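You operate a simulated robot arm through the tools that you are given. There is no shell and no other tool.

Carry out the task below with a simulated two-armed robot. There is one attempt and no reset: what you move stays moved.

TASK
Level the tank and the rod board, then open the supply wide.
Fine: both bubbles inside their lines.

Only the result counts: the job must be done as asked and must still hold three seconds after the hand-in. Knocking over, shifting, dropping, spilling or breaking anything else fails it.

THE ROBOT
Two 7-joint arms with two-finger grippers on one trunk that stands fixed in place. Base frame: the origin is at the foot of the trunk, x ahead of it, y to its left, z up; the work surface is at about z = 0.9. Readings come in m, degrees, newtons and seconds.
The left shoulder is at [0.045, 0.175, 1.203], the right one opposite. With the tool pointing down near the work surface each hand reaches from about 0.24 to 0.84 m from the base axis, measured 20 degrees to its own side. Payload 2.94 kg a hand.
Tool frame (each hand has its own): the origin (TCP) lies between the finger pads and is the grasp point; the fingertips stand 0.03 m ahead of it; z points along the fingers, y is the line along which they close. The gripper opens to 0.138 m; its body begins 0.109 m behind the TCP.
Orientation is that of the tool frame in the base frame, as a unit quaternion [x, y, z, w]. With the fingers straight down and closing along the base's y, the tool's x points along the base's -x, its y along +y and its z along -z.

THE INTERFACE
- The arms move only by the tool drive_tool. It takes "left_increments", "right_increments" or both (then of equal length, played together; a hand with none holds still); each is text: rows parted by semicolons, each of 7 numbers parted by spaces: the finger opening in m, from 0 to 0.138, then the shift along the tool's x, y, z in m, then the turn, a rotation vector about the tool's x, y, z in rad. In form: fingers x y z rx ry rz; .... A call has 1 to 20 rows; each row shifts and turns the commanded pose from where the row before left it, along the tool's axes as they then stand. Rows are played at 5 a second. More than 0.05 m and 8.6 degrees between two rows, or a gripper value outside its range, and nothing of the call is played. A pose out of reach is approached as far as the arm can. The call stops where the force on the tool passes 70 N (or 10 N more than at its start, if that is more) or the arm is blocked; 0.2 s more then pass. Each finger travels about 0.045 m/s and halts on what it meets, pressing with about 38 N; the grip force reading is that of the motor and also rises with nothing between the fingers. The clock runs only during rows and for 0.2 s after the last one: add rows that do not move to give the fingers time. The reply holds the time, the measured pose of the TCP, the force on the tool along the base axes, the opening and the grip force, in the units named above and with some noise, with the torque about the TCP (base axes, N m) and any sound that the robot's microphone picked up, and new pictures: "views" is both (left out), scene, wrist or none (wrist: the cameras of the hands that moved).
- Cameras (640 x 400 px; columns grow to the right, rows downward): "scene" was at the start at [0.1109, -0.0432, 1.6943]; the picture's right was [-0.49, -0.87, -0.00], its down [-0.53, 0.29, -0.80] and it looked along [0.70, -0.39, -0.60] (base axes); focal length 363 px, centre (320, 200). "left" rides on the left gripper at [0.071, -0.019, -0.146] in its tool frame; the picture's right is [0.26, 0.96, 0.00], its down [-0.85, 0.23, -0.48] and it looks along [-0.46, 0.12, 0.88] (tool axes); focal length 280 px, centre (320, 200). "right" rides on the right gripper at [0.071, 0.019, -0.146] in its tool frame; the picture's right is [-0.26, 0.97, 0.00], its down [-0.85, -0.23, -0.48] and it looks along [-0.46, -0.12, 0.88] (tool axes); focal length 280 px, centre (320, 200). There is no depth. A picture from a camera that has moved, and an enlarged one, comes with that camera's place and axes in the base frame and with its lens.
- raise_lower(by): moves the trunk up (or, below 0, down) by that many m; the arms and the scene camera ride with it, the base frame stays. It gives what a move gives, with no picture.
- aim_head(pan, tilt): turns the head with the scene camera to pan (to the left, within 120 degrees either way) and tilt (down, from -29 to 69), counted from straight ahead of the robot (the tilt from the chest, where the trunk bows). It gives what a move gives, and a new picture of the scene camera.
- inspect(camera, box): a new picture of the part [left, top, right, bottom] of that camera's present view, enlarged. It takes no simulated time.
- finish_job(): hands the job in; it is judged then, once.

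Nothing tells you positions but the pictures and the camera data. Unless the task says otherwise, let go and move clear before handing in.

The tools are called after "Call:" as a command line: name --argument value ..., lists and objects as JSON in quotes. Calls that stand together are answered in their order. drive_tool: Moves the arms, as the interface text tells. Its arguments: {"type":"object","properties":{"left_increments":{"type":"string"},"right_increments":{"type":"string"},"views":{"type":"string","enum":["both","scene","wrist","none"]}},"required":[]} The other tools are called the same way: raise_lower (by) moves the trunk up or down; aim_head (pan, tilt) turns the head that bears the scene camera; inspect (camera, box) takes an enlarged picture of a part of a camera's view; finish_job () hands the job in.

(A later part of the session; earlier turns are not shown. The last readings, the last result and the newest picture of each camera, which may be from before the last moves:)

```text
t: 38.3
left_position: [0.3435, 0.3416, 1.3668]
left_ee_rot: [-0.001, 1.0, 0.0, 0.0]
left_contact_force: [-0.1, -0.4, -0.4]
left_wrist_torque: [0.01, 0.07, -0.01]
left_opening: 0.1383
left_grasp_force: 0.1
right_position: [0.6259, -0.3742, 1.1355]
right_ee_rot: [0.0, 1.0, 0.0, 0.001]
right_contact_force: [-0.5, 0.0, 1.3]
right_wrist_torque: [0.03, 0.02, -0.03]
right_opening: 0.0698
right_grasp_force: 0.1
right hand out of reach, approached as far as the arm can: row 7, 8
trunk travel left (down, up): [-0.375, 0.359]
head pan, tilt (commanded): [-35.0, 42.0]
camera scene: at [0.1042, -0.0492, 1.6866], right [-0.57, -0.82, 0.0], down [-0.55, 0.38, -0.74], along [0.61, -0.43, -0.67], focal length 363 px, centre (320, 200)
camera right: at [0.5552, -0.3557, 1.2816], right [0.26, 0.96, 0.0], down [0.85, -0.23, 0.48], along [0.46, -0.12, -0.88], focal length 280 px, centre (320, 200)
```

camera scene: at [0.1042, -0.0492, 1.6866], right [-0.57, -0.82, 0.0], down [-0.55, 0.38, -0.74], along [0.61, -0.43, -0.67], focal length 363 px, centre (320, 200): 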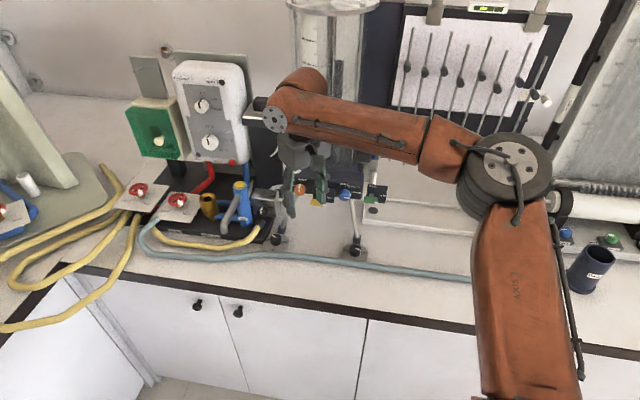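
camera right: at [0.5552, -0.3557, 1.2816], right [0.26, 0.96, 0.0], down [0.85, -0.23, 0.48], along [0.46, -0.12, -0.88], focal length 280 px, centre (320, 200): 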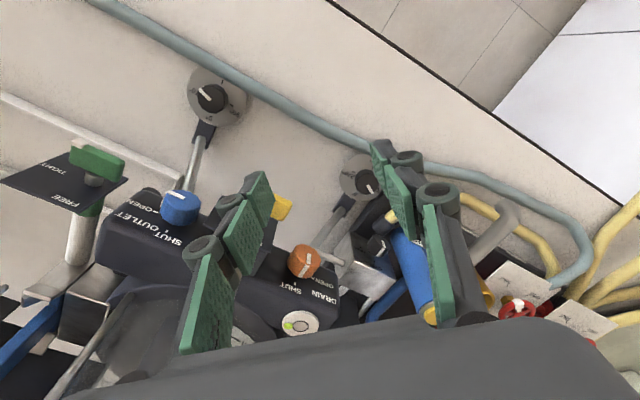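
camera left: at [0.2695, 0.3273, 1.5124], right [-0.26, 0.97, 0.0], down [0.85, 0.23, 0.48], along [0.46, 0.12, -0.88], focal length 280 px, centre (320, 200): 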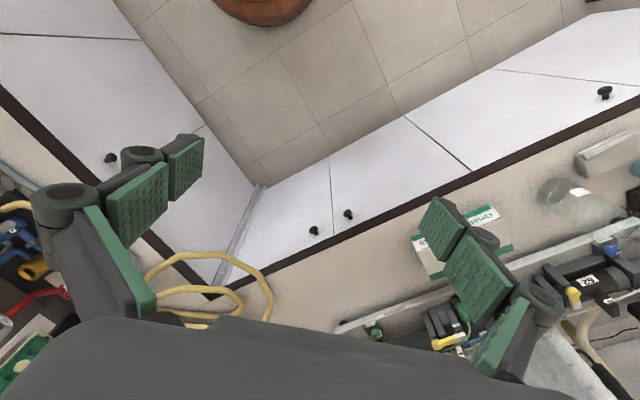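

Same limit with the tool upright at this height. The stated reach applies near the work surface, so I'll pull back slightly, descend to about z 0.99 over the clear strip of bench, and then extend outward.

Call:
drive_tool --right_increments "0.07 0.02 0.03 0 0 0 0;0.07 0.02 0.03 0 0 0 0;0.07 0 0 0.04 0 0 0;0.07 0 0 0.04 0 0 0;0.07 0 0 0.035 0 0 0;0.07 -0.02 0 0.015 0 0 0;0.07 -0.02 0 0 0 0 0;0.07 -0.02 0 0 0 0 0;0.07 -0.02 0 0 0 0 0" --views "both"

```text
t: 40.3
left_position: [0.343, 0.3435, 1.3661]
left_ee_rot: [-0.001, 1.0, 0.0, 0.0]
left_contact_force: [0.1, 0.3, -0.6]
left_wrist_torque: [0.04, -0.01, 0.01]
left_opening: 0.1381
left_grasp_force: 0.1
right_position: [0.6037, -0.3404, 1.023]
right_ee_rot: [0.001, 1.0, 0.001, 0.002]
right_contact_force: [0.3, 0.6, 0.4]
right_wrist_torque: [0.03, -0.01, 0.0]
right_opening: 0.0699
right_grasp_force: 0.0
right hand out of reach, approached as far as the arm can: row 6, 7, 8, 9
trunk travel left (down, up): [-0.375, 0.359]
head pan, tilt (commanded): [-35.0, 42.0]
camera scene: at [0.1032, -0.0482, 1.6867], right [-0.57, -0.82, 0.0], down [-0.55, 0.38, -0.74], along [0.61, -0.43, -0.67], focal length 363 px, centre (320, 200)
camera right: at [0.5318, -0.3218, 1.1697], right [0.26, 0.96, 0.0], down [0.85, -0.23, 0.48], along [0.46, -0.12, -0.88], focal length 280 px, centre (320, 200)
```

scene: 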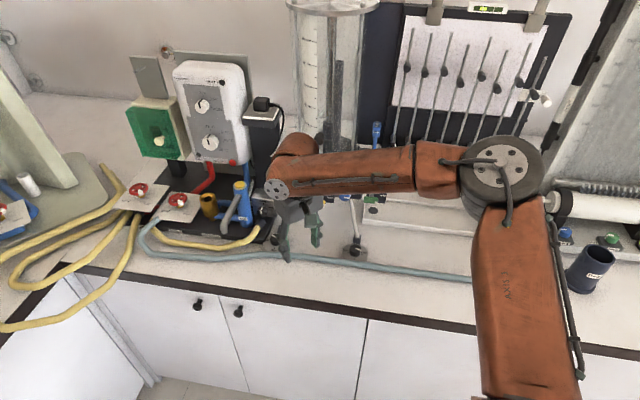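
right: 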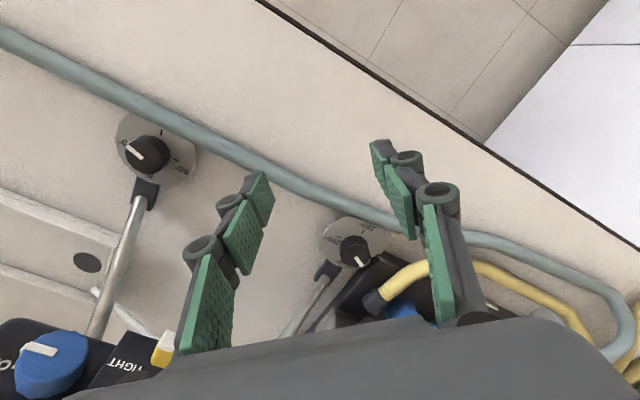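

The hand keeps sliding right when pushed outward, so the elbow is pinned out to the side in this low approach. I'll lift high first, extend outward up there, and then come down over the left foot so the arm takes a different posture.

Call:
drive_tool --right_increments "0.07 0.01 0 -0.045 0 0 0;0.07 0 0 -0.045 0 0 0;0.07 0 0 -0.045 0 0 0;0.07 0 0 -0.045 0 0 0;0.07 0 0 -0.045 0 0 0;0.07 0 0 -0.045 0 0 0;0.07 0 0 -0.045 0 0 0;0.07 -0.04 0 0 0 0 0;0.07 -0.04 0 0 0 0 0;0.07 -0.04 0 0 0 0 0;0.07 -0.02 0 0 0 0 0;0.07 0 0 0 0 0 0" --views "scene"

```text
t: 42.9
left_position: [0.3436, 0.3426, 1.3679]
left_ee_rot: [0.0, 1.0, 0.0, 0.0]
left_contact_force: [0.3, 0.3, 0.3]
left_wrist_torque: [0.03, -0.04, -0.01]
left_opening: 0.1377
left_grasp_force: 0.1
right_position: [0.5853, -0.3869, 1.295]
right_ee_rot: [0.0, 1.0, 0.0, 0.0]
right_contact_force: [-0.3, 0.3, -0.5]
right_wrist_torque: [-0.02, 0.0, 0.0]
right_opening: 0.0701
right_grasp_force: 0.1
right hand out of reach, approached as far as the arm can: row 5, 6, 7, 8, 9, 10, 11
trunk travel left (down, up): [-0.375, 0.359]
head pan, tilt (commanded): [-35.0, 42.0]
camera scene: at [0.1032, -0.048, 1.6867], right [-0.57, -0.82, 0.0], down [-0.55, 0.38, -0.74], along [0.61, -0.43, -0.67], focal length 363 px, centre (320, 200)
```

scene: 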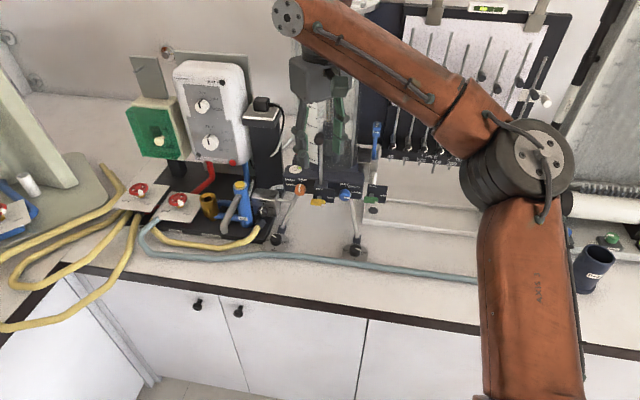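

The elbow sits in the same place in every stuck pose, so a shoulder joint seems to be at its limit. I'll look at the right arm itself to understand its posture.

Call:
aim_head --pan -75 --tilt 45

Call:
aim_head --pan 75 --tilt 45

```text
t: 44.0
left_position: [0.3435, 0.3431, 1.3669]
left_ee_rot: [0.0, 1.0, 0.0, -0.001]
left_contact_force: [0.0, -0.1, 0.1]
left_wrist_torque: [0.01, 0.0, 0.0]
left_opening: 0.1383
left_grasp_force: 0.1
right_position: [0.5872, -0.3878, 1.2933]
right_ee_rot: [0.001, 1.0, 0.0, -0.001]
right_contact_force: [0.2, -0.3, -0.9]
right_wrist_torque: [0.0, -0.01, -0.03]
right_opening: 0.0701
right_grasp_force: 0.1
trunk travel left (down, up): [-0.375, 0.359]
head pan, tilt (commanded): [-75.0, 45.0]
camera scene: at [0.056, -0.0789, 1.6824], right [-0.97, -0.26, 0.0], down [-0.18, 0.68, -0.71], along [0.18, -0.68, -0.71], focal length 363 px, centre (320, 200)
```

scene: 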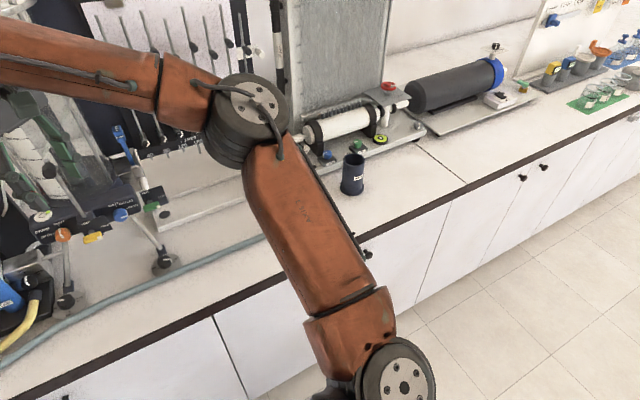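

```text
t: 46.4
left_position: [0.3431, 0.3423, 1.3665]
left_ee_rot: [-0.001, 1.0, 0.0, 0.0]
left_contact_force: [-0.1, 0.5, 0.1]
left_wrist_torque: [-0.02, 0.03, 0.0]
left_opening: 0.1382
left_grasp_force: 0.1
right_position: [0.5861, -0.3885, 1.2939]
right_ee_rot: [0.0, 1.0, 0.0, 0.001]
right_contact_force: [0.1, 0.2, -0.3]
right_wrist_torque: [0.02, -0.04, 0.0]
right_opening: 0.0699
right_grasp_force: 0.1
trunk travel left (down, up): [-0.375, 0.359]
head pan, tilt (commanded): [75.0, 45.0]
camera scene: at [0.0559, 0.0782, 1.6824], right [0.97, -0.26, 0.0], down [-0.18, -0.68, -0.71], along [0.18, 0.68, -0.71], focal length 363 px, centre (320, 200)
```

scene: 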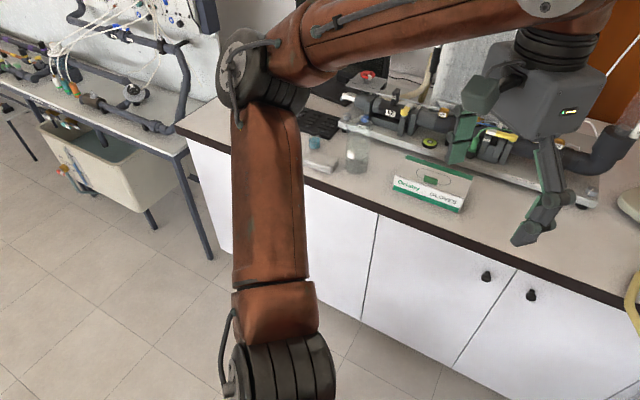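

The right upper arm is swung out to the side, while the left arm earlier worked with its elbow much further inward. I'll draw the right hand close to the chest, move it left, then extend forward so the elbow swings inward.

Call:
drive_tool --right_increments "0.07 0.0377 0 -0.0093 0 0 0;0.07 0.0377 0 -0.0093 0 0 0;0.07 0.0377 0 -0.0093 0 0 0;0.07 0.0377 0 -0.0093 0 0 0;0.07 0.0377 0 -0.0093 0 0 0;0.07 0.0377 0 -0.0093 0 0 0;0.07 0 0.0425 0 0 0 0;0.07 0 0.0425 0 0 0 0;0.07 0 0.0425 0 0 0 0;0.07 0 0.0425 0 0 0 0;0.07 0 0.0425 0 0 0 0;0.07 0 0.0425 0 0 0 0;0.07 0 0.0425 0 0 0 0;0.07 -0.04 0 0 0 0 0;0.07 -0.04 0 0 0 0 0;0.07 -0.04 0 0 0 0 0;0.07 -0.04 0 0 0 0 0;0.07 -0.04 0 0 0 0 0" --views "none"

Call:
aim_head --pan -35 --tilt 42

```text
t: 50.1
left_position: [0.3427, 0.3431, 1.3677]
left_ee_rot: [0.0, 1.0, 0.0, -0.001]
left_contact_force: [-0.5, 0.1, -0.5]
left_wrist_torque: [0.02, -0.03, -0.01]
left_opening: 0.138
left_grasp_force: 0.0
right_position: [0.4905, -0.2465, 1.3408]
right_ee_rot: [0.0, 1.0, -0.001, 0.001]
right_contact_force: [-0.2, 0.2, -0.2]
right_wrist_torque: [0.0, -0.05, -0.02]
right_opening: 0.0701
right_grasp_force: 0.1
right hand out of reach, approached as far as the arm can: row 12, 13, 14, 15, 16, 17, 18
trunk travel left (down, up): [-0.375, 0.359]
head pan, tilt (commanded): [75.0, 45.0]
```

```text
t: 52.0
left_position: [0.3433, 0.3431, 1.3661]
left_ee_rot: [-0.001, 1.0, -0.001, 0.001]
left_contact_force: [0.0, -1.0, 0.3]
left_wrist_torque: [0.0, 0.03, 0.04]
left_opening: 0.138
left_grasp_force: 0.1
right_position: [0.491, -0.2449, 1.3405]
right_ee_rot: [0.0, 1.0, 0.0, 0.0]
right_contact_force: [0.0, -0.4, 0.3]
right_wrist_torque: [0.01, 0.0, 0.02]
right_opening: 0.0699
right_grasp_force: 0.0
trunk travel left (down, up): [-0.375, 0.359]
head pan, tilt (commanded): [-35.0, 42.0]
camera scene: at [0.1033, -0.0482, 1.6867], right [-0.57, -0.82, 0.0], down [-0.55, 0.38, -0.74], along [0.61, -0.43, -0.67], focal length 363 px, centre (320, 200)
```

scene: 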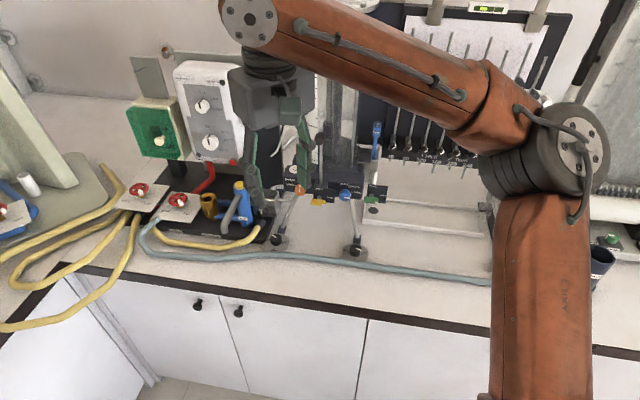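

The right arm's elbow really is limited toward the centre, but the left arm's is not. I'll park the right arm, lower the trunk 0.12 m, which also brings the shoulders forward, and use the left hand for the left foot and the supply knob.

Call:
drive_tool --right_increments "0.07 0.02 -0.0364 0 0 0 0;0.07 0.02 -0.0364 0 0 0 0;0.07 0.02 -0.0364 0 0 0 0;0.07 0.02 -0.0364 0 0 0 0;0.07 0.02 -0.0364 0 0 0 0;0.07 0.02 -0.0364 0 0 0 0;0.07 0.02 -0.0364 0 0 0 0" --views "none"

Call:
raise_lower --by -0.12

Call:
drive_tool --left_increments "0.12 -0.02 -0.03 0 0 0 0.128;0.1 -0.02 -0.03 0 0 0 0.128;0.08 -0.02 -0.03 0 0 0 0.128;0.07 0 0 0 0 0 0.128;0.06 0 0 0 0 0 0.128;0.05 0 0 0 0 0 0.128;0.05 0 0 0 0 -0.131 0;0.05 0 0 0 0 -0.131 0;0.05 0 0 0 0 -0.131 0;0.05 0 0 0 0 -0.131 0;0.05 0 0 0 0 0 0" --views "both"

```text
t: 53.6
left_position: [0.344, 0.3422, 1.3681]
left_ee_rot: [-0.001, 1.0, 0.0, 0.001]
left_contact_force: [-0.1, -0.7, 0.3]
left_wrist_torque: [-0.02, -0.05, -0.01]
left_opening: 0.1379
left_grasp_force: 0.1
right_position: [0.3522, -0.5039, 1.3369]
right_ee_rot: [-0.001, 1.0, 0.001, 0.0]
right_contact_force: [0.4, -0.8, -1.0]
right_wrist_torque: [0.03, -0.03, -0.02]
right_opening: 0.07
right_grasp_force: 0.1
trunk travel left (down, up): [-0.375, 0.359]
head pan, tilt (commanded): [-35.0, 42.0]
```

```text
t: 55.1
left_position: [0.3854, 0.3423, 1.2198]
left_ee_rot: [-0.001, 0.999, -0.001, -0.041]
left_contact_force: [-0.4, -0.2, 0.4]
left_wrist_torque: [-0.02, -0.07, 0.01]
left_opening: 0.1379
left_grasp_force: 0.1
right_position: [0.3519, -0.5032, 1.2172]
right_ee_rot: [0.0, 1.0, 0.0, 0.0]
right_contact_force: [-0.2, -0.3, -0.9]
right_wrist_torque: [0.0, 0.0, 0.0]
right_opening: 0.0701
right_grasp_force: 0.1
trunk travel left (down, up): [-0.255, 0.479]
head pan, tilt (commanded): [-35.0, 42.0]
```

```text
t: 57.5
left_position: [0.4348, 0.2449, 1.2149]
left_ee_rot: [0.356, 0.905, -0.113, 0.204]
left_contact_force: [-0.2, -0.8, 0.1]
left_wrist_torque: [-0.01, -0.01, -0.01]
left_opening: 0.0498
left_grasp_force: 0.1
right_position: [0.3539, -0.503, 1.2163]
right_ee_rot: [0.0, 1.0, 0.0, 0.0]
right_contact_force: [0.2, -1.0, 0.4]
right_wrist_torque: [-0.01, -0.02, 0.01]
right_opening: 0.0698
right_grasp_force: 0.1
trunk travel left (down, up): [-0.255, 0.479]
head pan, tilt (commanded): [-35.0, 42.0]
camera scene: at [0.1752, -0.0491, 1.564], right [-0.57, -0.82, 0.0], down [-0.55, 0.38, -0.74], along [0.61, -0.43, -0.67], focal length 363 px, centre (320, 200)
camera left: at [0.3326, 0.3252, 1.3145], right [0.49, 0.85, -0.17], down [0.59, -0.18, 0.79], along [0.64, -0.49, -0.59], focal length 280 px, centre (320, 200)
```

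scene: 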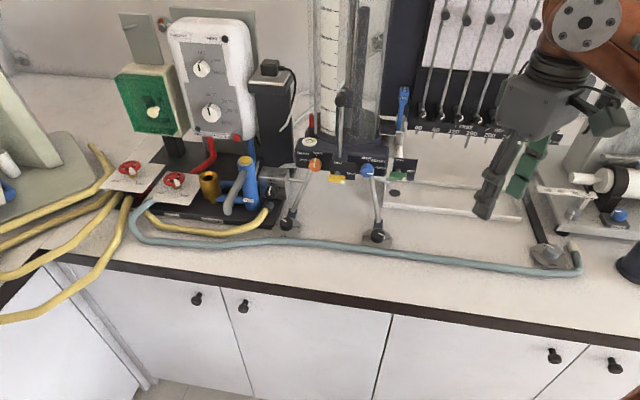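
left: 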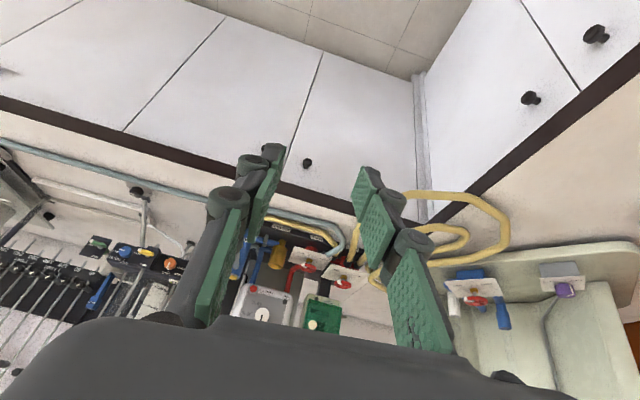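

The left hand is free on its own side. I'll square up its tilt, then travel across the open space in front of the bench to a pre-grasp pose behind and above the left foot knob.

Call:
drive_tool --left_increments "0.05 0 0 0 -0.0665 -0.06 0;0.05 -0.0273 -0.01666 0.02978 0 0 0;0.05 -0.0273 -0.01666 0.02978 0 0 0;0.05 -0.0273 -0.01666 0.02978 0 0 0;0.05 -0.0273 -0.01666 0.02978 0 0 0;0.05 -0.0273 -0.01666 0.02978 0 0 0;0.05 -0.0273 -0.01666 0.02978 0 0 0;0.05 -0.0273 -0.01666 0.02978 0 0 0;0.05 -0.0273 -0.01666 0.02978 0 0 0;0.05 -0.0273 -0.01666 0.02978 0 0 0;0.05 -0.0273 -0.01666 0.02978 0 0 0;0.05 -0.0273 -0.01666 0.02978 0 0 0;0.05 0 0 0 0 0 0" --views "both"

```text
t: 60.3
left_position: [0.6267, -0.1751, 1.0786]
left_ee_rot: [0.345, 0.902, -0.093, 0.242]
left_contact_force: [-1.1, -0.1, -0.5]
left_wrist_torque: [-0.04, -0.04, 0.01]
left_opening: 0.0501
left_grasp_force: 0.0
right_position: [0.3519, -0.5016, 1.217]
right_ee_rot: [0.0, 1.0, -0.001, 0.0]
right_contact_force: [-1.0, 0.3, 0.4]
right_wrist_torque: [-0.04, -0.02, 0.0]
right_opening: 0.0703
right_grasp_force: 0.0
trunk travel left (down, up): [-0.255, 0.479]
head pan, tilt (commanded): [-35.0, 42.0]
camera scene: at [0.1742, -0.0474, 1.5643], right [-0.57, -0.82, 0.0], down [-0.55, 0.38, -0.74], along [0.61, -0.43, -0.67], focal length 363 px, centre (320, 200)
camera left: at [0.5141, -0.0988, 1.1704], right [0.48, 0.87, -0.13], down [0.52, -0.16, 0.84], along [0.71, -0.47, -0.53], focal length 280 px, centre (320, 200)
```

scene: 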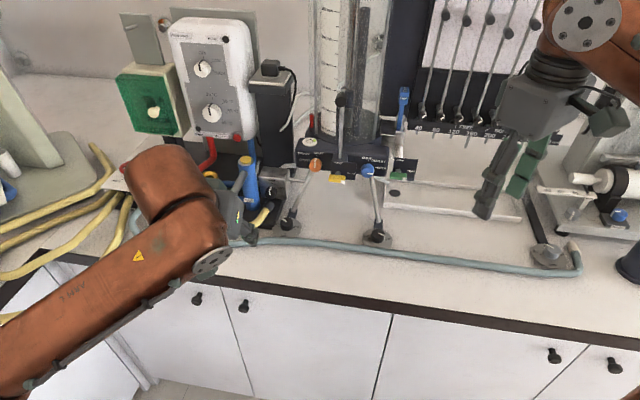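
left: 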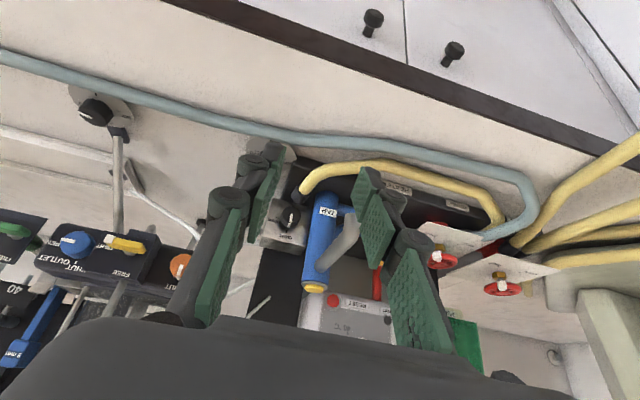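

The left arm moves freely here. I'll go on to the pre-grasp point.

Call:
drive_tool --left_increments "0.05 -0.0279 -0.0177 0.0293 0 0 0;0.05 -0.0279 -0.0177 0.0293 0 0 0;0.05 -0.0279 -0.0177 0.0293 0 0 0;0.05 0 0 0 0 0 0" --views "both"

Call:
inspect --camera "left" --box '[200, 60, 480, 260]'

```text
t: 61.3
left_position: [0.6772, -0.2915, 1.0448]
left_ee_rot: [0.345, 0.902, -0.093, 0.241]
left_contact_force: [-0.9, 0.6, 0.5]
left_wrist_torque: [-0.03, 0.03, -0.01]
left_opening: 0.05
left_grasp_force: 0.1
right_position: [0.3522, -0.5017, 1.218]
right_ee_rot: [0.0, 1.0, -0.001, 0.0]
right_contact_force: [-0.3, -0.8, -0.2]
right_wrist_torque: [-0.06, -0.03, 0.0]
right_opening: 0.07
right_grasp_force: 0.0
trunk travel left (down, up): [-0.255, 0.479]
head pan, tilt (commanded): [-35.0, 42.0]
camera scene: at [0.1748, -0.0472, 1.5642], right [-0.57, -0.82, 0.0], down [-0.55, 0.38, -0.74], along [0.61, -0.43, -0.67], focal length 363 px, centre (320, 200)
camera left: at [0.5641, -0.2154, 1.137], right [0.48, 0.87, -0.13], down [0.52, -0.16, 0.84], along [0.71, -0.47, -0.53], focal length 280 px, centre (320, 200)
```

scene: 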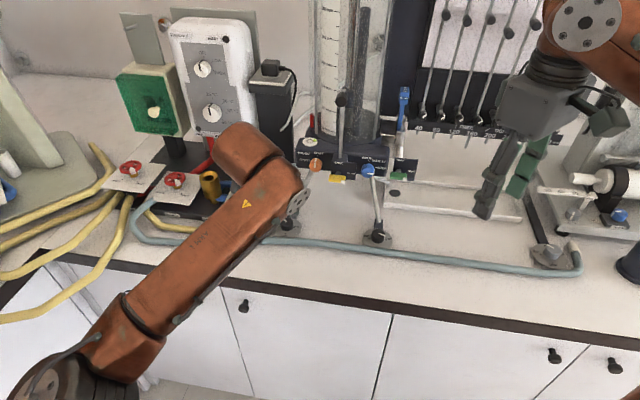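
left: 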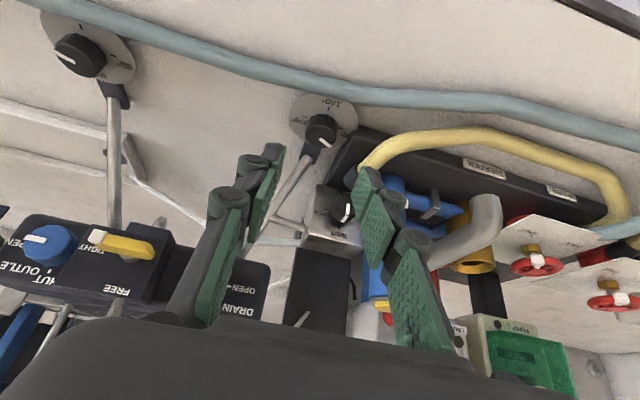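

```text
2.00 times, centred on (340, 160) of left
camera zoom: at [0.5641, -0.2154, 1.137], right [0.48, 0.87, -0.13], down [0.52, -0.16, 0.84], along [0.71, -0.47, -0.53], focal length 561 px, centre (280, 280)
```

zoom: 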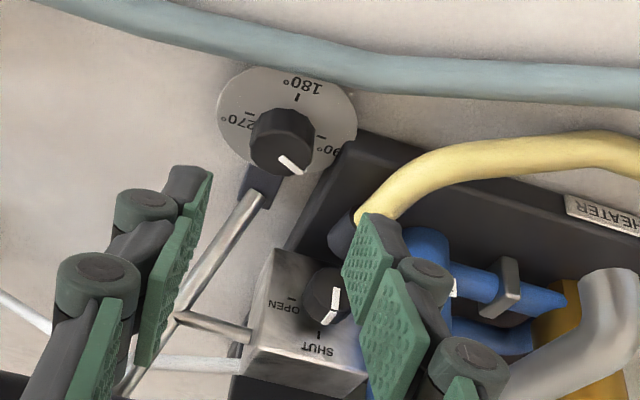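

I'm at the pre-grasp with the knob centred. I'll zoom in on the knob and the nearby heater base corner to judge finger clearance.

Call:
inspect --camera "left" --box '[290, 80, 390, 180]'

Call:
inspect --camera "scene" --box '[300, 132, 320, 145]'

Call:
inspect --camera "left" --box '[300, 170, 380, 260]'

```text
4.00 times, centred on (340, 130) of left
camera zoom: at [0.5641, -0.2154, 1.137], right [0.48, 0.87, -0.13], down [0.52, -0.16, 0.84], along [0.71, -0.47, -0.53], focal length 1122 px, centre (240, 480)
```

zoom: 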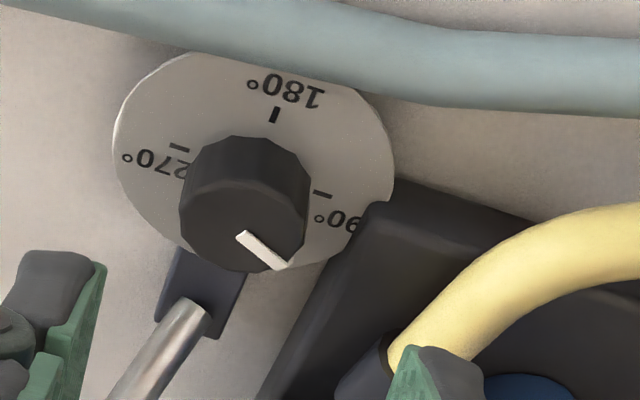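

```text
16.00 times, centred on (310, 138) of scene
camera zoom: at [0.1748, -0.0472, 1.5642], right [-0.57, -0.82, 0.0], down [-0.55, 0.38, -0.74], along [0.61, -0.43, -0.67], focal length 5805 px, centre (480, 1184)
```

zoom: 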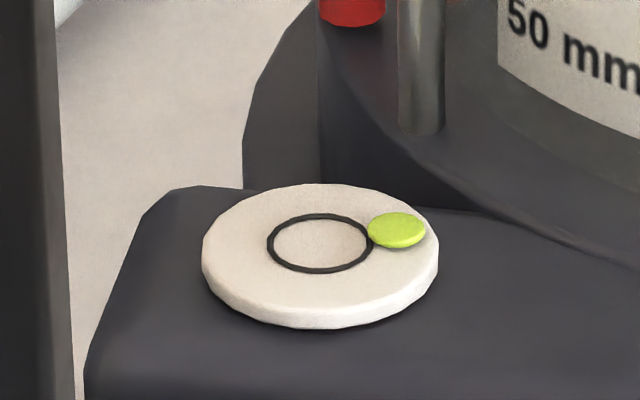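

```text
4.44 times, centred on (340, 215) of left
camera zoom: at [0.5641, -0.2154, 1.137], right [0.48, 0.87, -0.13], down [0.52, -0.16, 0.84], along [0.71, -0.47, -0.53], focal length 1246 px, centre (231, 133)
```

zoom: 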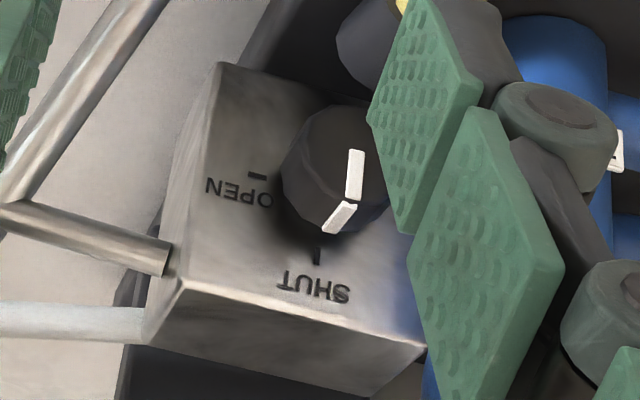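

The base corner is about 35 mm away and behind, so the finger clears it. I'll advance along the tool axis onto the left knob.

Call:
drive_tool --left_increments "0.05 0 0 0.025 0 0 0;0.05 0 0 0.025 0 0 0;0.05 0 0 0.025 0 0 0;0.05 0 0 0 0 0 0" --views "wrist"

Call:
inspect --camera "left" --box '[220, 90, 440, 260]'

```text
t: 62.3
left_position: [0.7062, -0.3182, 0.9802]
left_ee_rot: [0.345, 0.902, -0.092, 0.242]
left_contact_force: [0.3, -0.4, 0.0]
left_wrist_torque: [-0.01, 0.03, 0.01]
left_opening: 0.05
left_grasp_force: 0.1
right_position: [0.3516, -0.5036, 1.217]
right_ee_rot: [0.0, 1.0, 0.0, 0.0]
right_contact_force: [-0.8, 1.2, 0.1]
right_wrist_torque: [-0.01, -0.02, 0.01]
right_opening: 0.0702
right_grasp_force: 0.0
trunk travel left (down, up): [-0.255, 0.479]
head pan, tilt (commanded): [-35.0, 42.0]
camera left: at [0.5924, -0.2427, 1.0713], right [0.48, 0.87, -0.13], down [0.52, -0.16, 0.84], along [0.71, -0.47, -0.53], focal length 280 px, centre (320, 200)
```

left: 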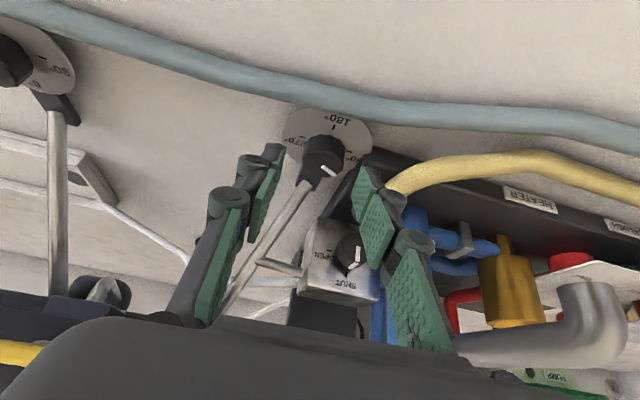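

```text
2.35 times, centred on (330, 175) of left
camera zoom: at [0.5924, -0.2427, 1.0713], right [0.48, 0.87, -0.13], down [0.52, -0.16, 0.84], along [0.71, -0.47, -0.53], focal length 660 px, centre (296, 259)
```

zoom: 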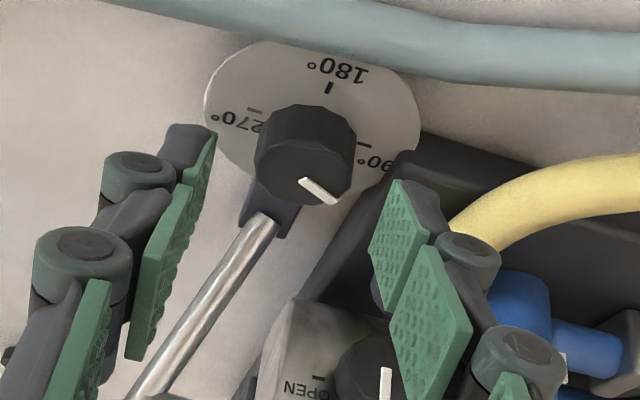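

Call:
drive_tool --left_increments "0.05 0 0.0025 0.014 0 0 0;0.05 0 0 0.014 0 0 0;0.05 0 0 0 0 0 0" --views "wrist"

Call:
inspect --camera "left" --box '[220, 90, 440, 260]'

```text
t: 63.1
left_position: [0.7176, -0.3251, 0.9546]
left_ee_rot: [0.346, 0.902, -0.092, 0.242]
left_contact_force: [0.9, -0.5, 0.4]
left_wrist_torque: [-0.02, -0.02, 0.02]
left_opening: 0.0498
left_grasp_force: 0.1
right_position: [0.3529, -0.5034, 1.2177]
right_ee_rot: [0.0, 1.0, 0.0, 0.0]
right_contact_force: [0.2, 0.6, 0.1]
right_wrist_torque: [-0.01, -0.02, 0.0]
right_opening: 0.0701
right_grasp_force: 0.2
trunk travel left (down, up): [-0.255, 0.479]
head pan, tilt (commanded): [-35.0, 42.0]
camera left: at [0.6046, -0.2498, 1.0465], right [0.48, 0.87, -0.13], down [0.52, -0.16, 0.84], along [0.71, -0.47, -0.53], focal length 280 px, centre (320, 200)
```

left: 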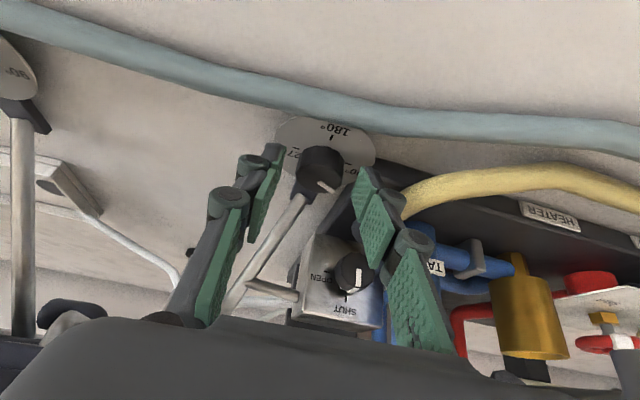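

```text
2.35 times, centred on (330, 175) of left
camera zoom: at [0.6046, -0.2498, 1.0465], right [0.48, 0.87, -0.13], down [0.52, -0.16, 0.84], along [0.71, -0.47, -0.53], focal length 660 px, centre (296, 259)
```

zoom: 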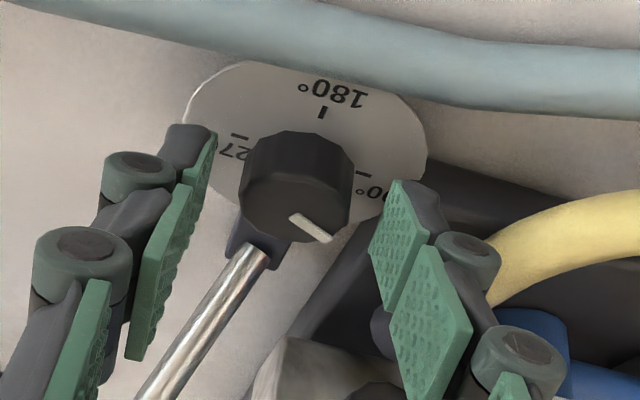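

Perfectly aligned. Closing on the left knob.

Call:
drive_tool --left_increments "0.02 0 0 0 0 0 0;0.02 0 0 0 0 0 0;0.02 0 0 0 0 0 0" --views "wrist"

Call:
inspect --camera "left" --box '[220, 90, 440, 260]'

```text
t: 63.9
left_position: [0.7187, -0.3255, 0.9562]
left_ee_rot: [0.346, 0.902, -0.093, 0.241]
left_contact_force: [1.3, -0.7, -0.5]
left_wrist_torque: [-0.03, -0.04, 0.0]
left_opening: 0.0315
left_grasp_force: 42.7
right_position: [0.3533, -0.5048, 1.217]
right_ee_rot: [0.0, 1.0, 0.001, 0.001]
right_contact_force: [0.5, -0.3, 0.3]
right_wrist_torque: [0.01, 0.0, -0.01]
right_opening: 0.0699
right_grasp_force: 0.1
trunk travel left (down, up): [-0.255, 0.479]
head pan, tilt (commanded): [-35.0, 42.0]
camera left: at [0.6048, -0.2498, 1.0465], right [0.48, 0.87, -0.13], down [0.52, -0.16, 0.84], along [0.71, -0.47, -0.53], focal length 280 px, centre (320, 200)
```

left: 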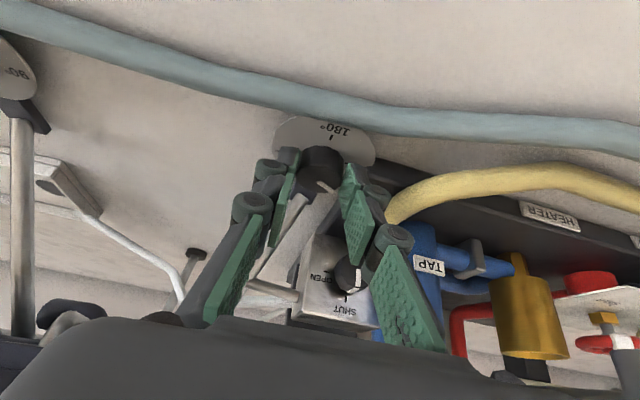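

```text
2.35 times, centred on (330, 175) of left
camera zoom: at [0.6048, -0.2498, 1.0465], right [0.48, 0.87, -0.13], down [0.52, -0.16, 0.84], along [0.71, -0.47, -0.53], focal length 660 px, centre (296, 259)
```

zoom: 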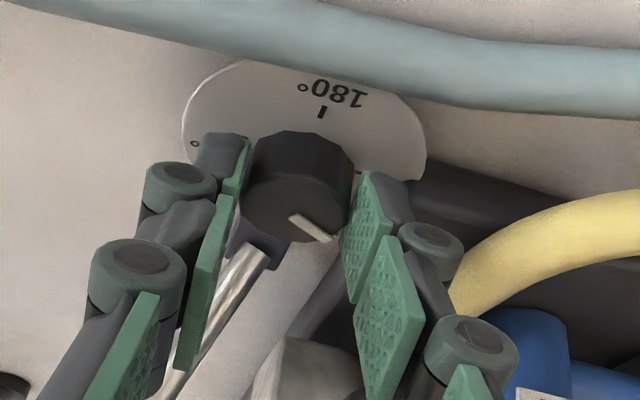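

Gripped at 0.0315 m with almost no side force. I'll turn about 28° counter-clockwise, staying clear of the yellow lever, and check the bubble.

Call:
drive_tool --left_increments "0.02 0 -0.0016 0 -0.0611 0 -0.1058;0.02 0 -0.0016 0 -0.0611 0 -0.1058;0.02 0 -0.0016 0 -0.0611 0 -0.1058;0.02 0 -0.0016 0 -0.0611 0 -0.1058;0.02 0 0 0 0 0 0" --views "both"

Call:
inspect --camera "left" --box '[220, 90, 440, 260]'

Call:
inspect --camera "scene" --box '[300, 132, 320, 145]'

Call:
inspect --camera "scene" --box '[220, 120, 400, 240]'

```text
t: 65.1
left_position: [0.7135, -0.3323, 0.9562]
left_ee_rot: [0.118, 0.959, -0.032, 0.255]
left_contact_force: [-4.6, -5.7, -9.8]
left_wrist_torque: [0.08, 0.41, -0.14]
left_opening: 0.0309
left_grasp_force: 44.8
right_position: [0.3535, -0.5048, 1.2168]
right_ee_rot: [0.0, 1.0, 0.001, -0.001]
right_contact_force: [0.8, 0.1, 0.6]
right_wrist_torque: [0.0, 0.01, -0.02]
right_opening: 0.0703
right_grasp_force: 0.2
trunk travel left (down, up): [-0.255, 0.479]
head pan, tilt (commanded): [-35.0, 42.0]
camera scene: at [0.1759, -0.0507, 1.5639], right [-0.57, -0.82, 0.0], down [-0.55, 0.39, -0.74], along [0.61, -0.43, -0.67], focal length 363 px, centre (320, 200)
camera left: at [0.5792, -0.318, 1.047], right [0.01, 0.99, -0.13], down [0.54, 0.1, 0.83], along [0.84, -0.08, -0.53], focal length 280 px, centre (320, 200)
```

scene: 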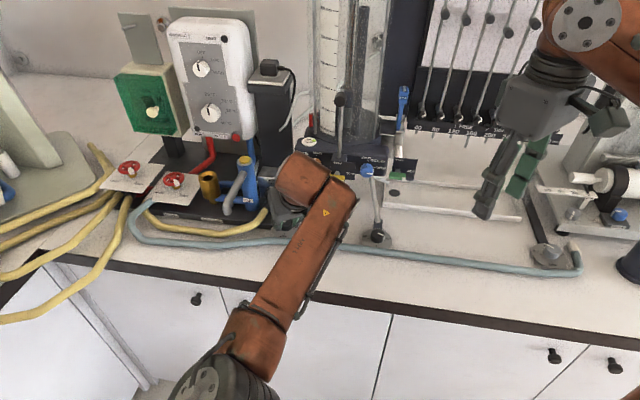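
left: 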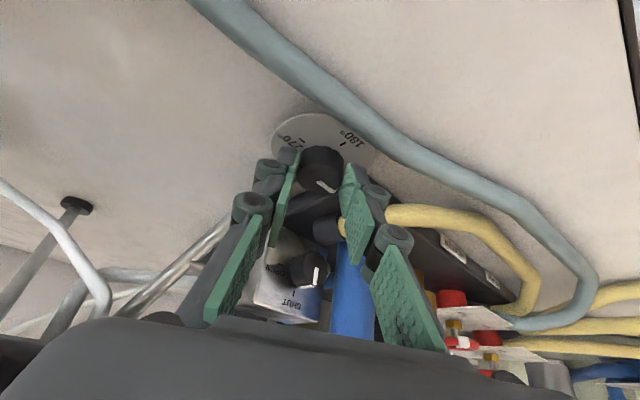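

```text
2.35 times, centred on (330, 175) of left
camera zoom: at [0.5792, -0.318, 1.047], right [0.01, 0.99, -0.13], down [0.54, 0.1, 0.83], along [0.84, -0.08, -0.53], focal length 660 px, centre (296, 259)
```

zoom: 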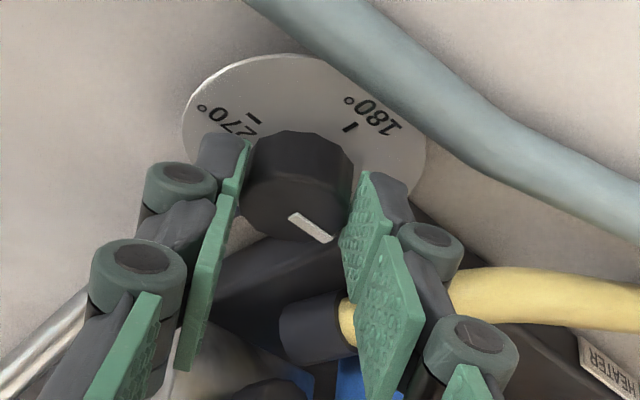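

```text
16.00 times, centred on (310, 138) of scene
camera zoom: at [0.1759, -0.0507, 1.5639], right [-0.57, -0.82, 0.0], down [-0.55, 0.39, -0.74], along [0.61, -0.43, -0.67], focal length 5805 px, centre (480, 1184)
```

zoom: 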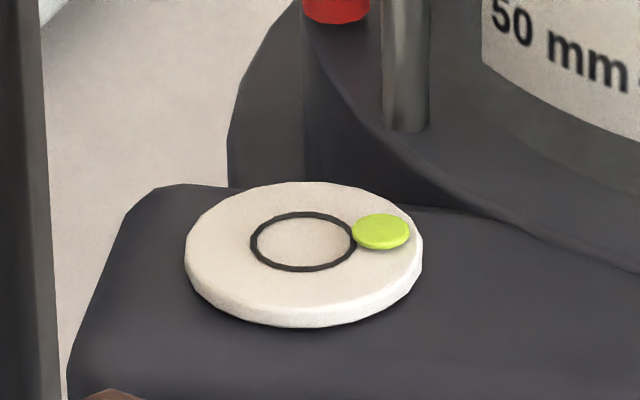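

```text
3.33 times, centred on (310, 180) of scene
camera zoom: at [0.1759, -0.0507, 1.5639], right [-0.57, -0.82, 0.0], down [-0.55, 0.39, -0.74], along [0.61, -0.43, -0.67], focal length 1209 px, centre (353, 267)
```

zoom: 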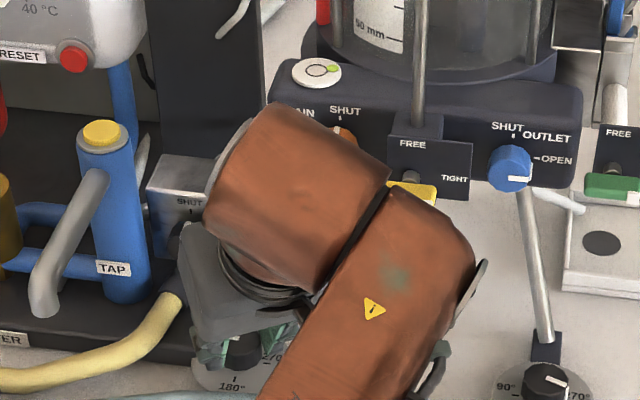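

The knob turns well and the bubble is moving forward. I'll open, swing back, re-grip and do another counter-clockwise stroke of about 41°.

Call:
drive_tool --left_increments "0.04 0 0 0 0 0 0;0.05 0 0 0 0 0 0;0.05 0 0 0 0 0 0;0.05 0 0.0017 0 0.065 0 0.1126;0.05 0 0.0017 0 0.065 0 0.1126;0.05 0 0.0017 0 0.065 0 0.1126;0.05 0 0.0017 0 0.065 0 0.1126;0.05 0 0.0017 0 0.065 0 0.1126;0.05 0 0 0 0 0 0" --views "wrist"

Call:
inspect --camera "left" --box '[220, 90, 440, 260]'

Call:
inspect --camera "scene" --box '[300, 132, 320, 145]'

```text
t: 67.1
left_position: [0.7188, -0.3228, 0.9566]
left_ee_rot: [0.418, 0.871, -0.112, 0.233]
left_contact_force: [-0.4, 0.4, 0.8]
left_wrist_torque: [0.04, -0.01, 0.03]
left_opening: 0.05
left_grasp_force: 0.0
right_position: [0.3527, -0.5034, 1.217]
right_ee_rot: [-0.001, 1.0, 0.001, -0.001]
right_contact_force: [-0.1, -0.1, -0.3]
right_wrist_torque: [0.0, 0.0, -0.02]
right_opening: 0.0699
right_grasp_force: 0.1
trunk travel left (down, up): [-0.255, 0.479]
head pan, tilt (commanded): [-35.0, 42.0]
camera left: at [0.6194, -0.2303, 1.0482], right [0.61, 0.78, -0.13], down [0.49, -0.24, 0.84], along [0.62, -0.57, -0.53], focal length 280 px, centre (320, 200)
```

left: 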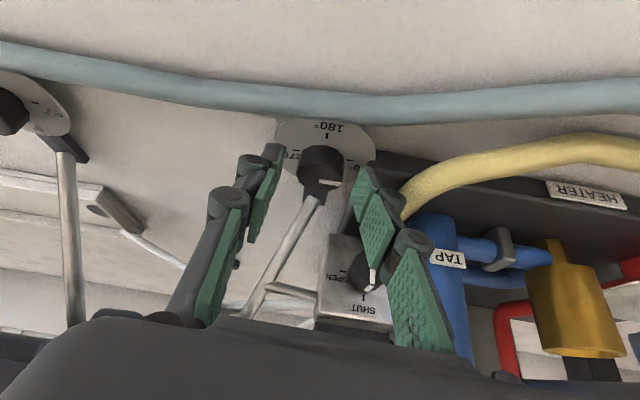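

```text
2.35 times, centred on (330, 175) of left
camera zoom: at [0.6194, -0.2303, 1.0482], right [0.61, 0.78, -0.13], down [0.49, -0.24, 0.84], along [0.62, -0.57, -0.53], focal length 660 px, centre (296, 259)
```

zoom: 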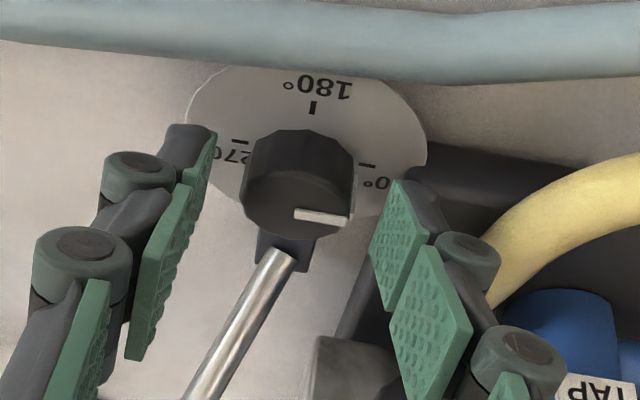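

```text
16.00 times, centred on (310, 138) of scene
camera zoom: at [0.1749, -0.0499, 1.5641], right [-0.57, -0.82, 0.0], down [-0.55, 0.38, -0.74], along [0.61, -0.43, -0.67], focal length 5805 px, centre (480, 1184)
```

zoom: 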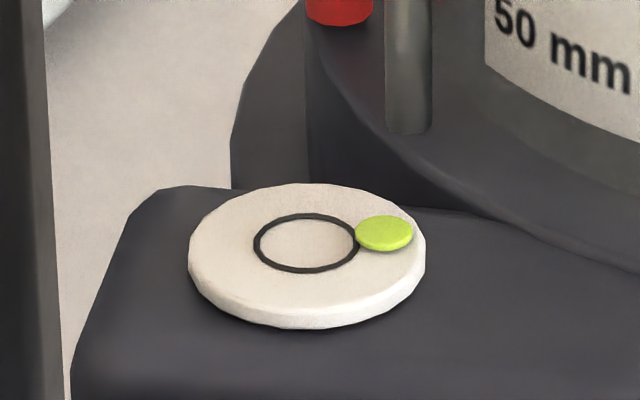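

Call:
drive_tool --left_increments "0.02 0 0 0 0 0 0;0.02 0 0 0 0 0 0;0.02 0 0 0 0 0 0;0.02 0 -0.0019 0 -0.0725 0 -0.1256;0.02 0 -0.0019 0 -0.0725 0 -0.1256;0.02 0 -0.0019 0 -0.0725 0 -0.1256;0.02 0 -0.0019 0 -0.0725 0 -0.1256;0.02 0 -0.0019 0 -0.0725 0 -0.1256;0.02 0 0 0 0 0 0" --views "wrist"

Call:
inspect --camera "left" --box '[220, 90, 440, 260]'

Call:
inspect --camera "scene" --box '[300, 132, 320, 145]'

```text
t: 69.1
left_position: [0.7082, -0.342, 0.9662]
left_ee_rot: [0.106, 0.958, -0.029, 0.266]
left_contact_force: [-0.6, 0.4, 2.6]
left_wrist_torque: [0.02, 0.11, 0.0]
left_opening: 0.02
left_grasp_force: 0.1
left hand out of reach, approached as far as the arm can: row 8
right_position: [0.3496, -0.5054, 1.2172]
right_ee_rot: [0.002, 1.0, 0.001, 0.001]
right_contact_force: [0.4, -0.6, -0.3]
right_wrist_torque: [0.05, 0.06, -0.04]
right_opening: 0.0701
right_grasp_force: 0.0
trunk travel left (down, up): [-0.255, 0.479]
head pan, tilt (commanded): [-35.0, 42.0]
camera left: at [0.5708, -0.3305, 1.0553], right [-0.01, 0.99, -0.14], down [0.52, 0.12, 0.84], along [0.85, -0.06, -0.52], focal length 280 px, centre (320, 200)
```

left: 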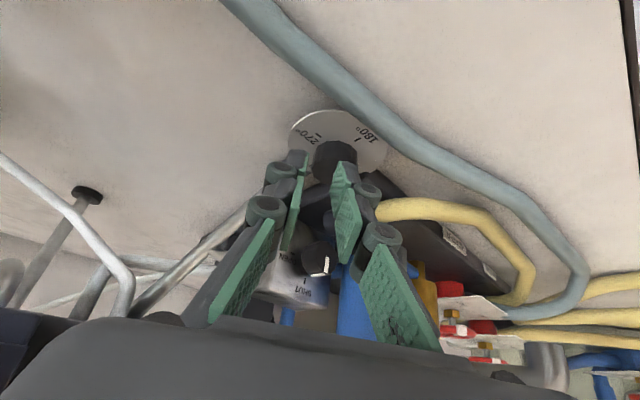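

```text
2.35 times, centred on (330, 175) of left
camera zoom: at [0.5708, -0.3305, 1.0553], right [-0.01, 0.99, -0.14], down [0.52, 0.12, 0.84], along [0.85, -0.06, -0.52], focal length 660 px, centre (296, 259)
```

zoom: 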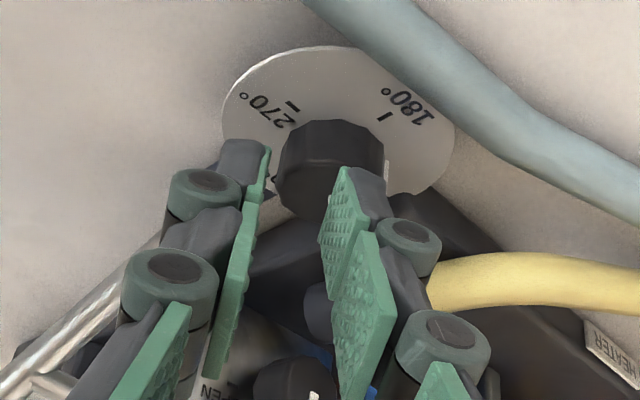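

```text
16.00 times, centred on (310, 138) of scene
camera zoom: at [0.1722, -0.0514, 1.5647], right [-0.57, -0.82, 0.0], down [-0.55, 0.39, -0.74], along [0.61, -0.43, -0.67], focal length 5805 px, centre (480, 1184)
```

zoom: 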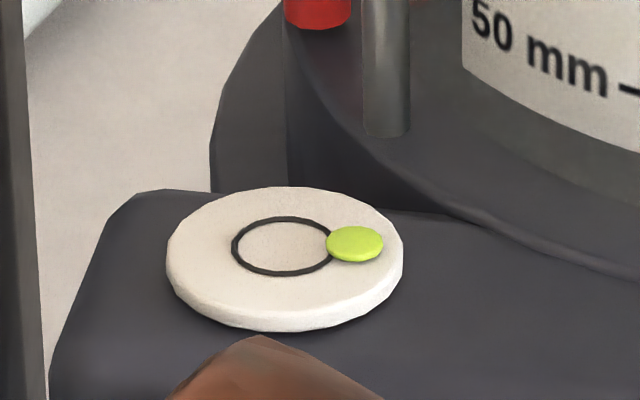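

The hand reached its limit near the end of that stroke and slipped off the top of the knob, but the bubble did move inward. I'll open, back off a little and re-align.

Call:
drive_tool --left_increments "0.04 0 0 -0.005 0 0 0;0.05 0 0 -0.01 0 0 0;0.05 0 0 -0.015 0 0 0;0.05 0 0 0 0 0 0" --views "wrist"

Call:
inspect --camera "left" --box '[220, 90, 440, 260]'

Call:
inspect --camera "scene" --box '[300, 132, 320, 145]'

```text
t: 70.1
left_position: [0.6991, -0.3305, 0.9823]
left_ee_rot: [0.081, 0.962, -0.022, 0.258]
left_contact_force: [-0.5, 0.6, 0.3]
left_wrist_torque: [0.03, 0.02, 0.03]
left_opening: 0.0501
left_grasp_force: 0.0
right_position: [0.3536, -0.5031, 1.2159]
right_ee_rot: [0.0, 1.0, 0.001, 0.0]
right_contact_force: [-0.1, -0.8, -0.2]
right_wrist_torque: [0.02, 0.02, -0.01]
right_opening: 0.0703
right_grasp_force: 0.1
trunk travel left (down, up): [-0.255, 0.479]
head pan, tilt (commanded): [-35.0, 42.0]
camera left: at [0.5626, -0.326, 1.0739], right [-0.06, 0.99, -0.13], down [0.53, 0.14, 0.84], along [0.85, -0.02, -0.53], focal length 280 px, centre (320, 200)
```

left: 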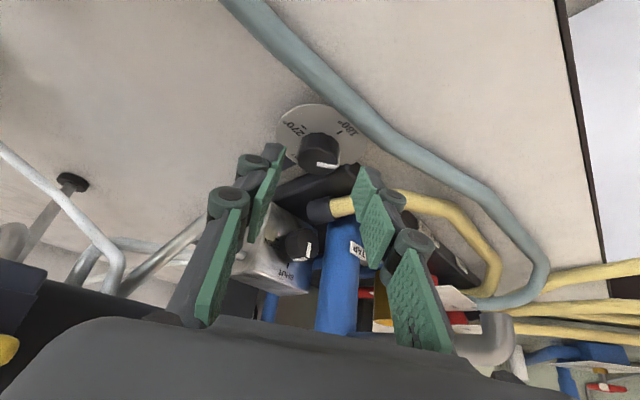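

```text
2.35 times, centred on (330, 175) of left
camera zoom: at [0.5626, -0.326, 1.0739], right [-0.06, 0.99, -0.13], down [0.53, 0.14, 0.84], along [0.85, -0.02, -0.53], focal length 660 px, centre (296, 259)
```

zoom: 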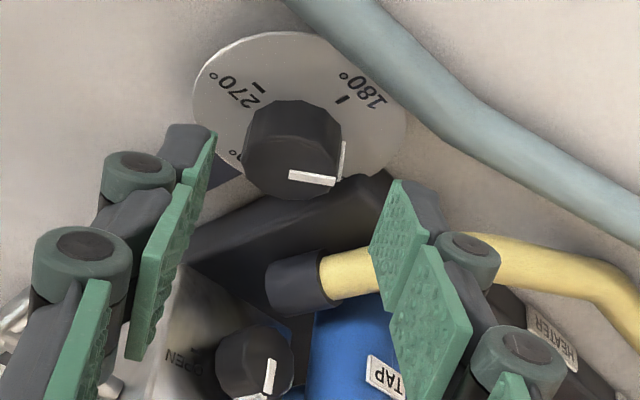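

```text
16.00 times, centred on (310, 138) of scene
camera zoom: at [0.1752, -0.0502, 1.5641], right [-0.57, -0.82, 0.0], down [-0.55, 0.38, -0.74], along [0.61, -0.43, -0.67], focal length 5805 px, centre (480, 1184)
```

zoom: 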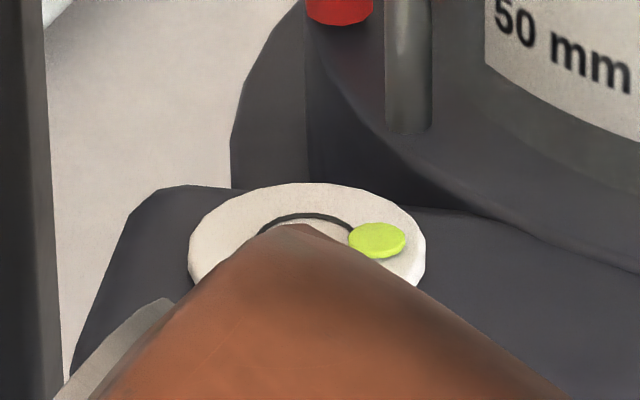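

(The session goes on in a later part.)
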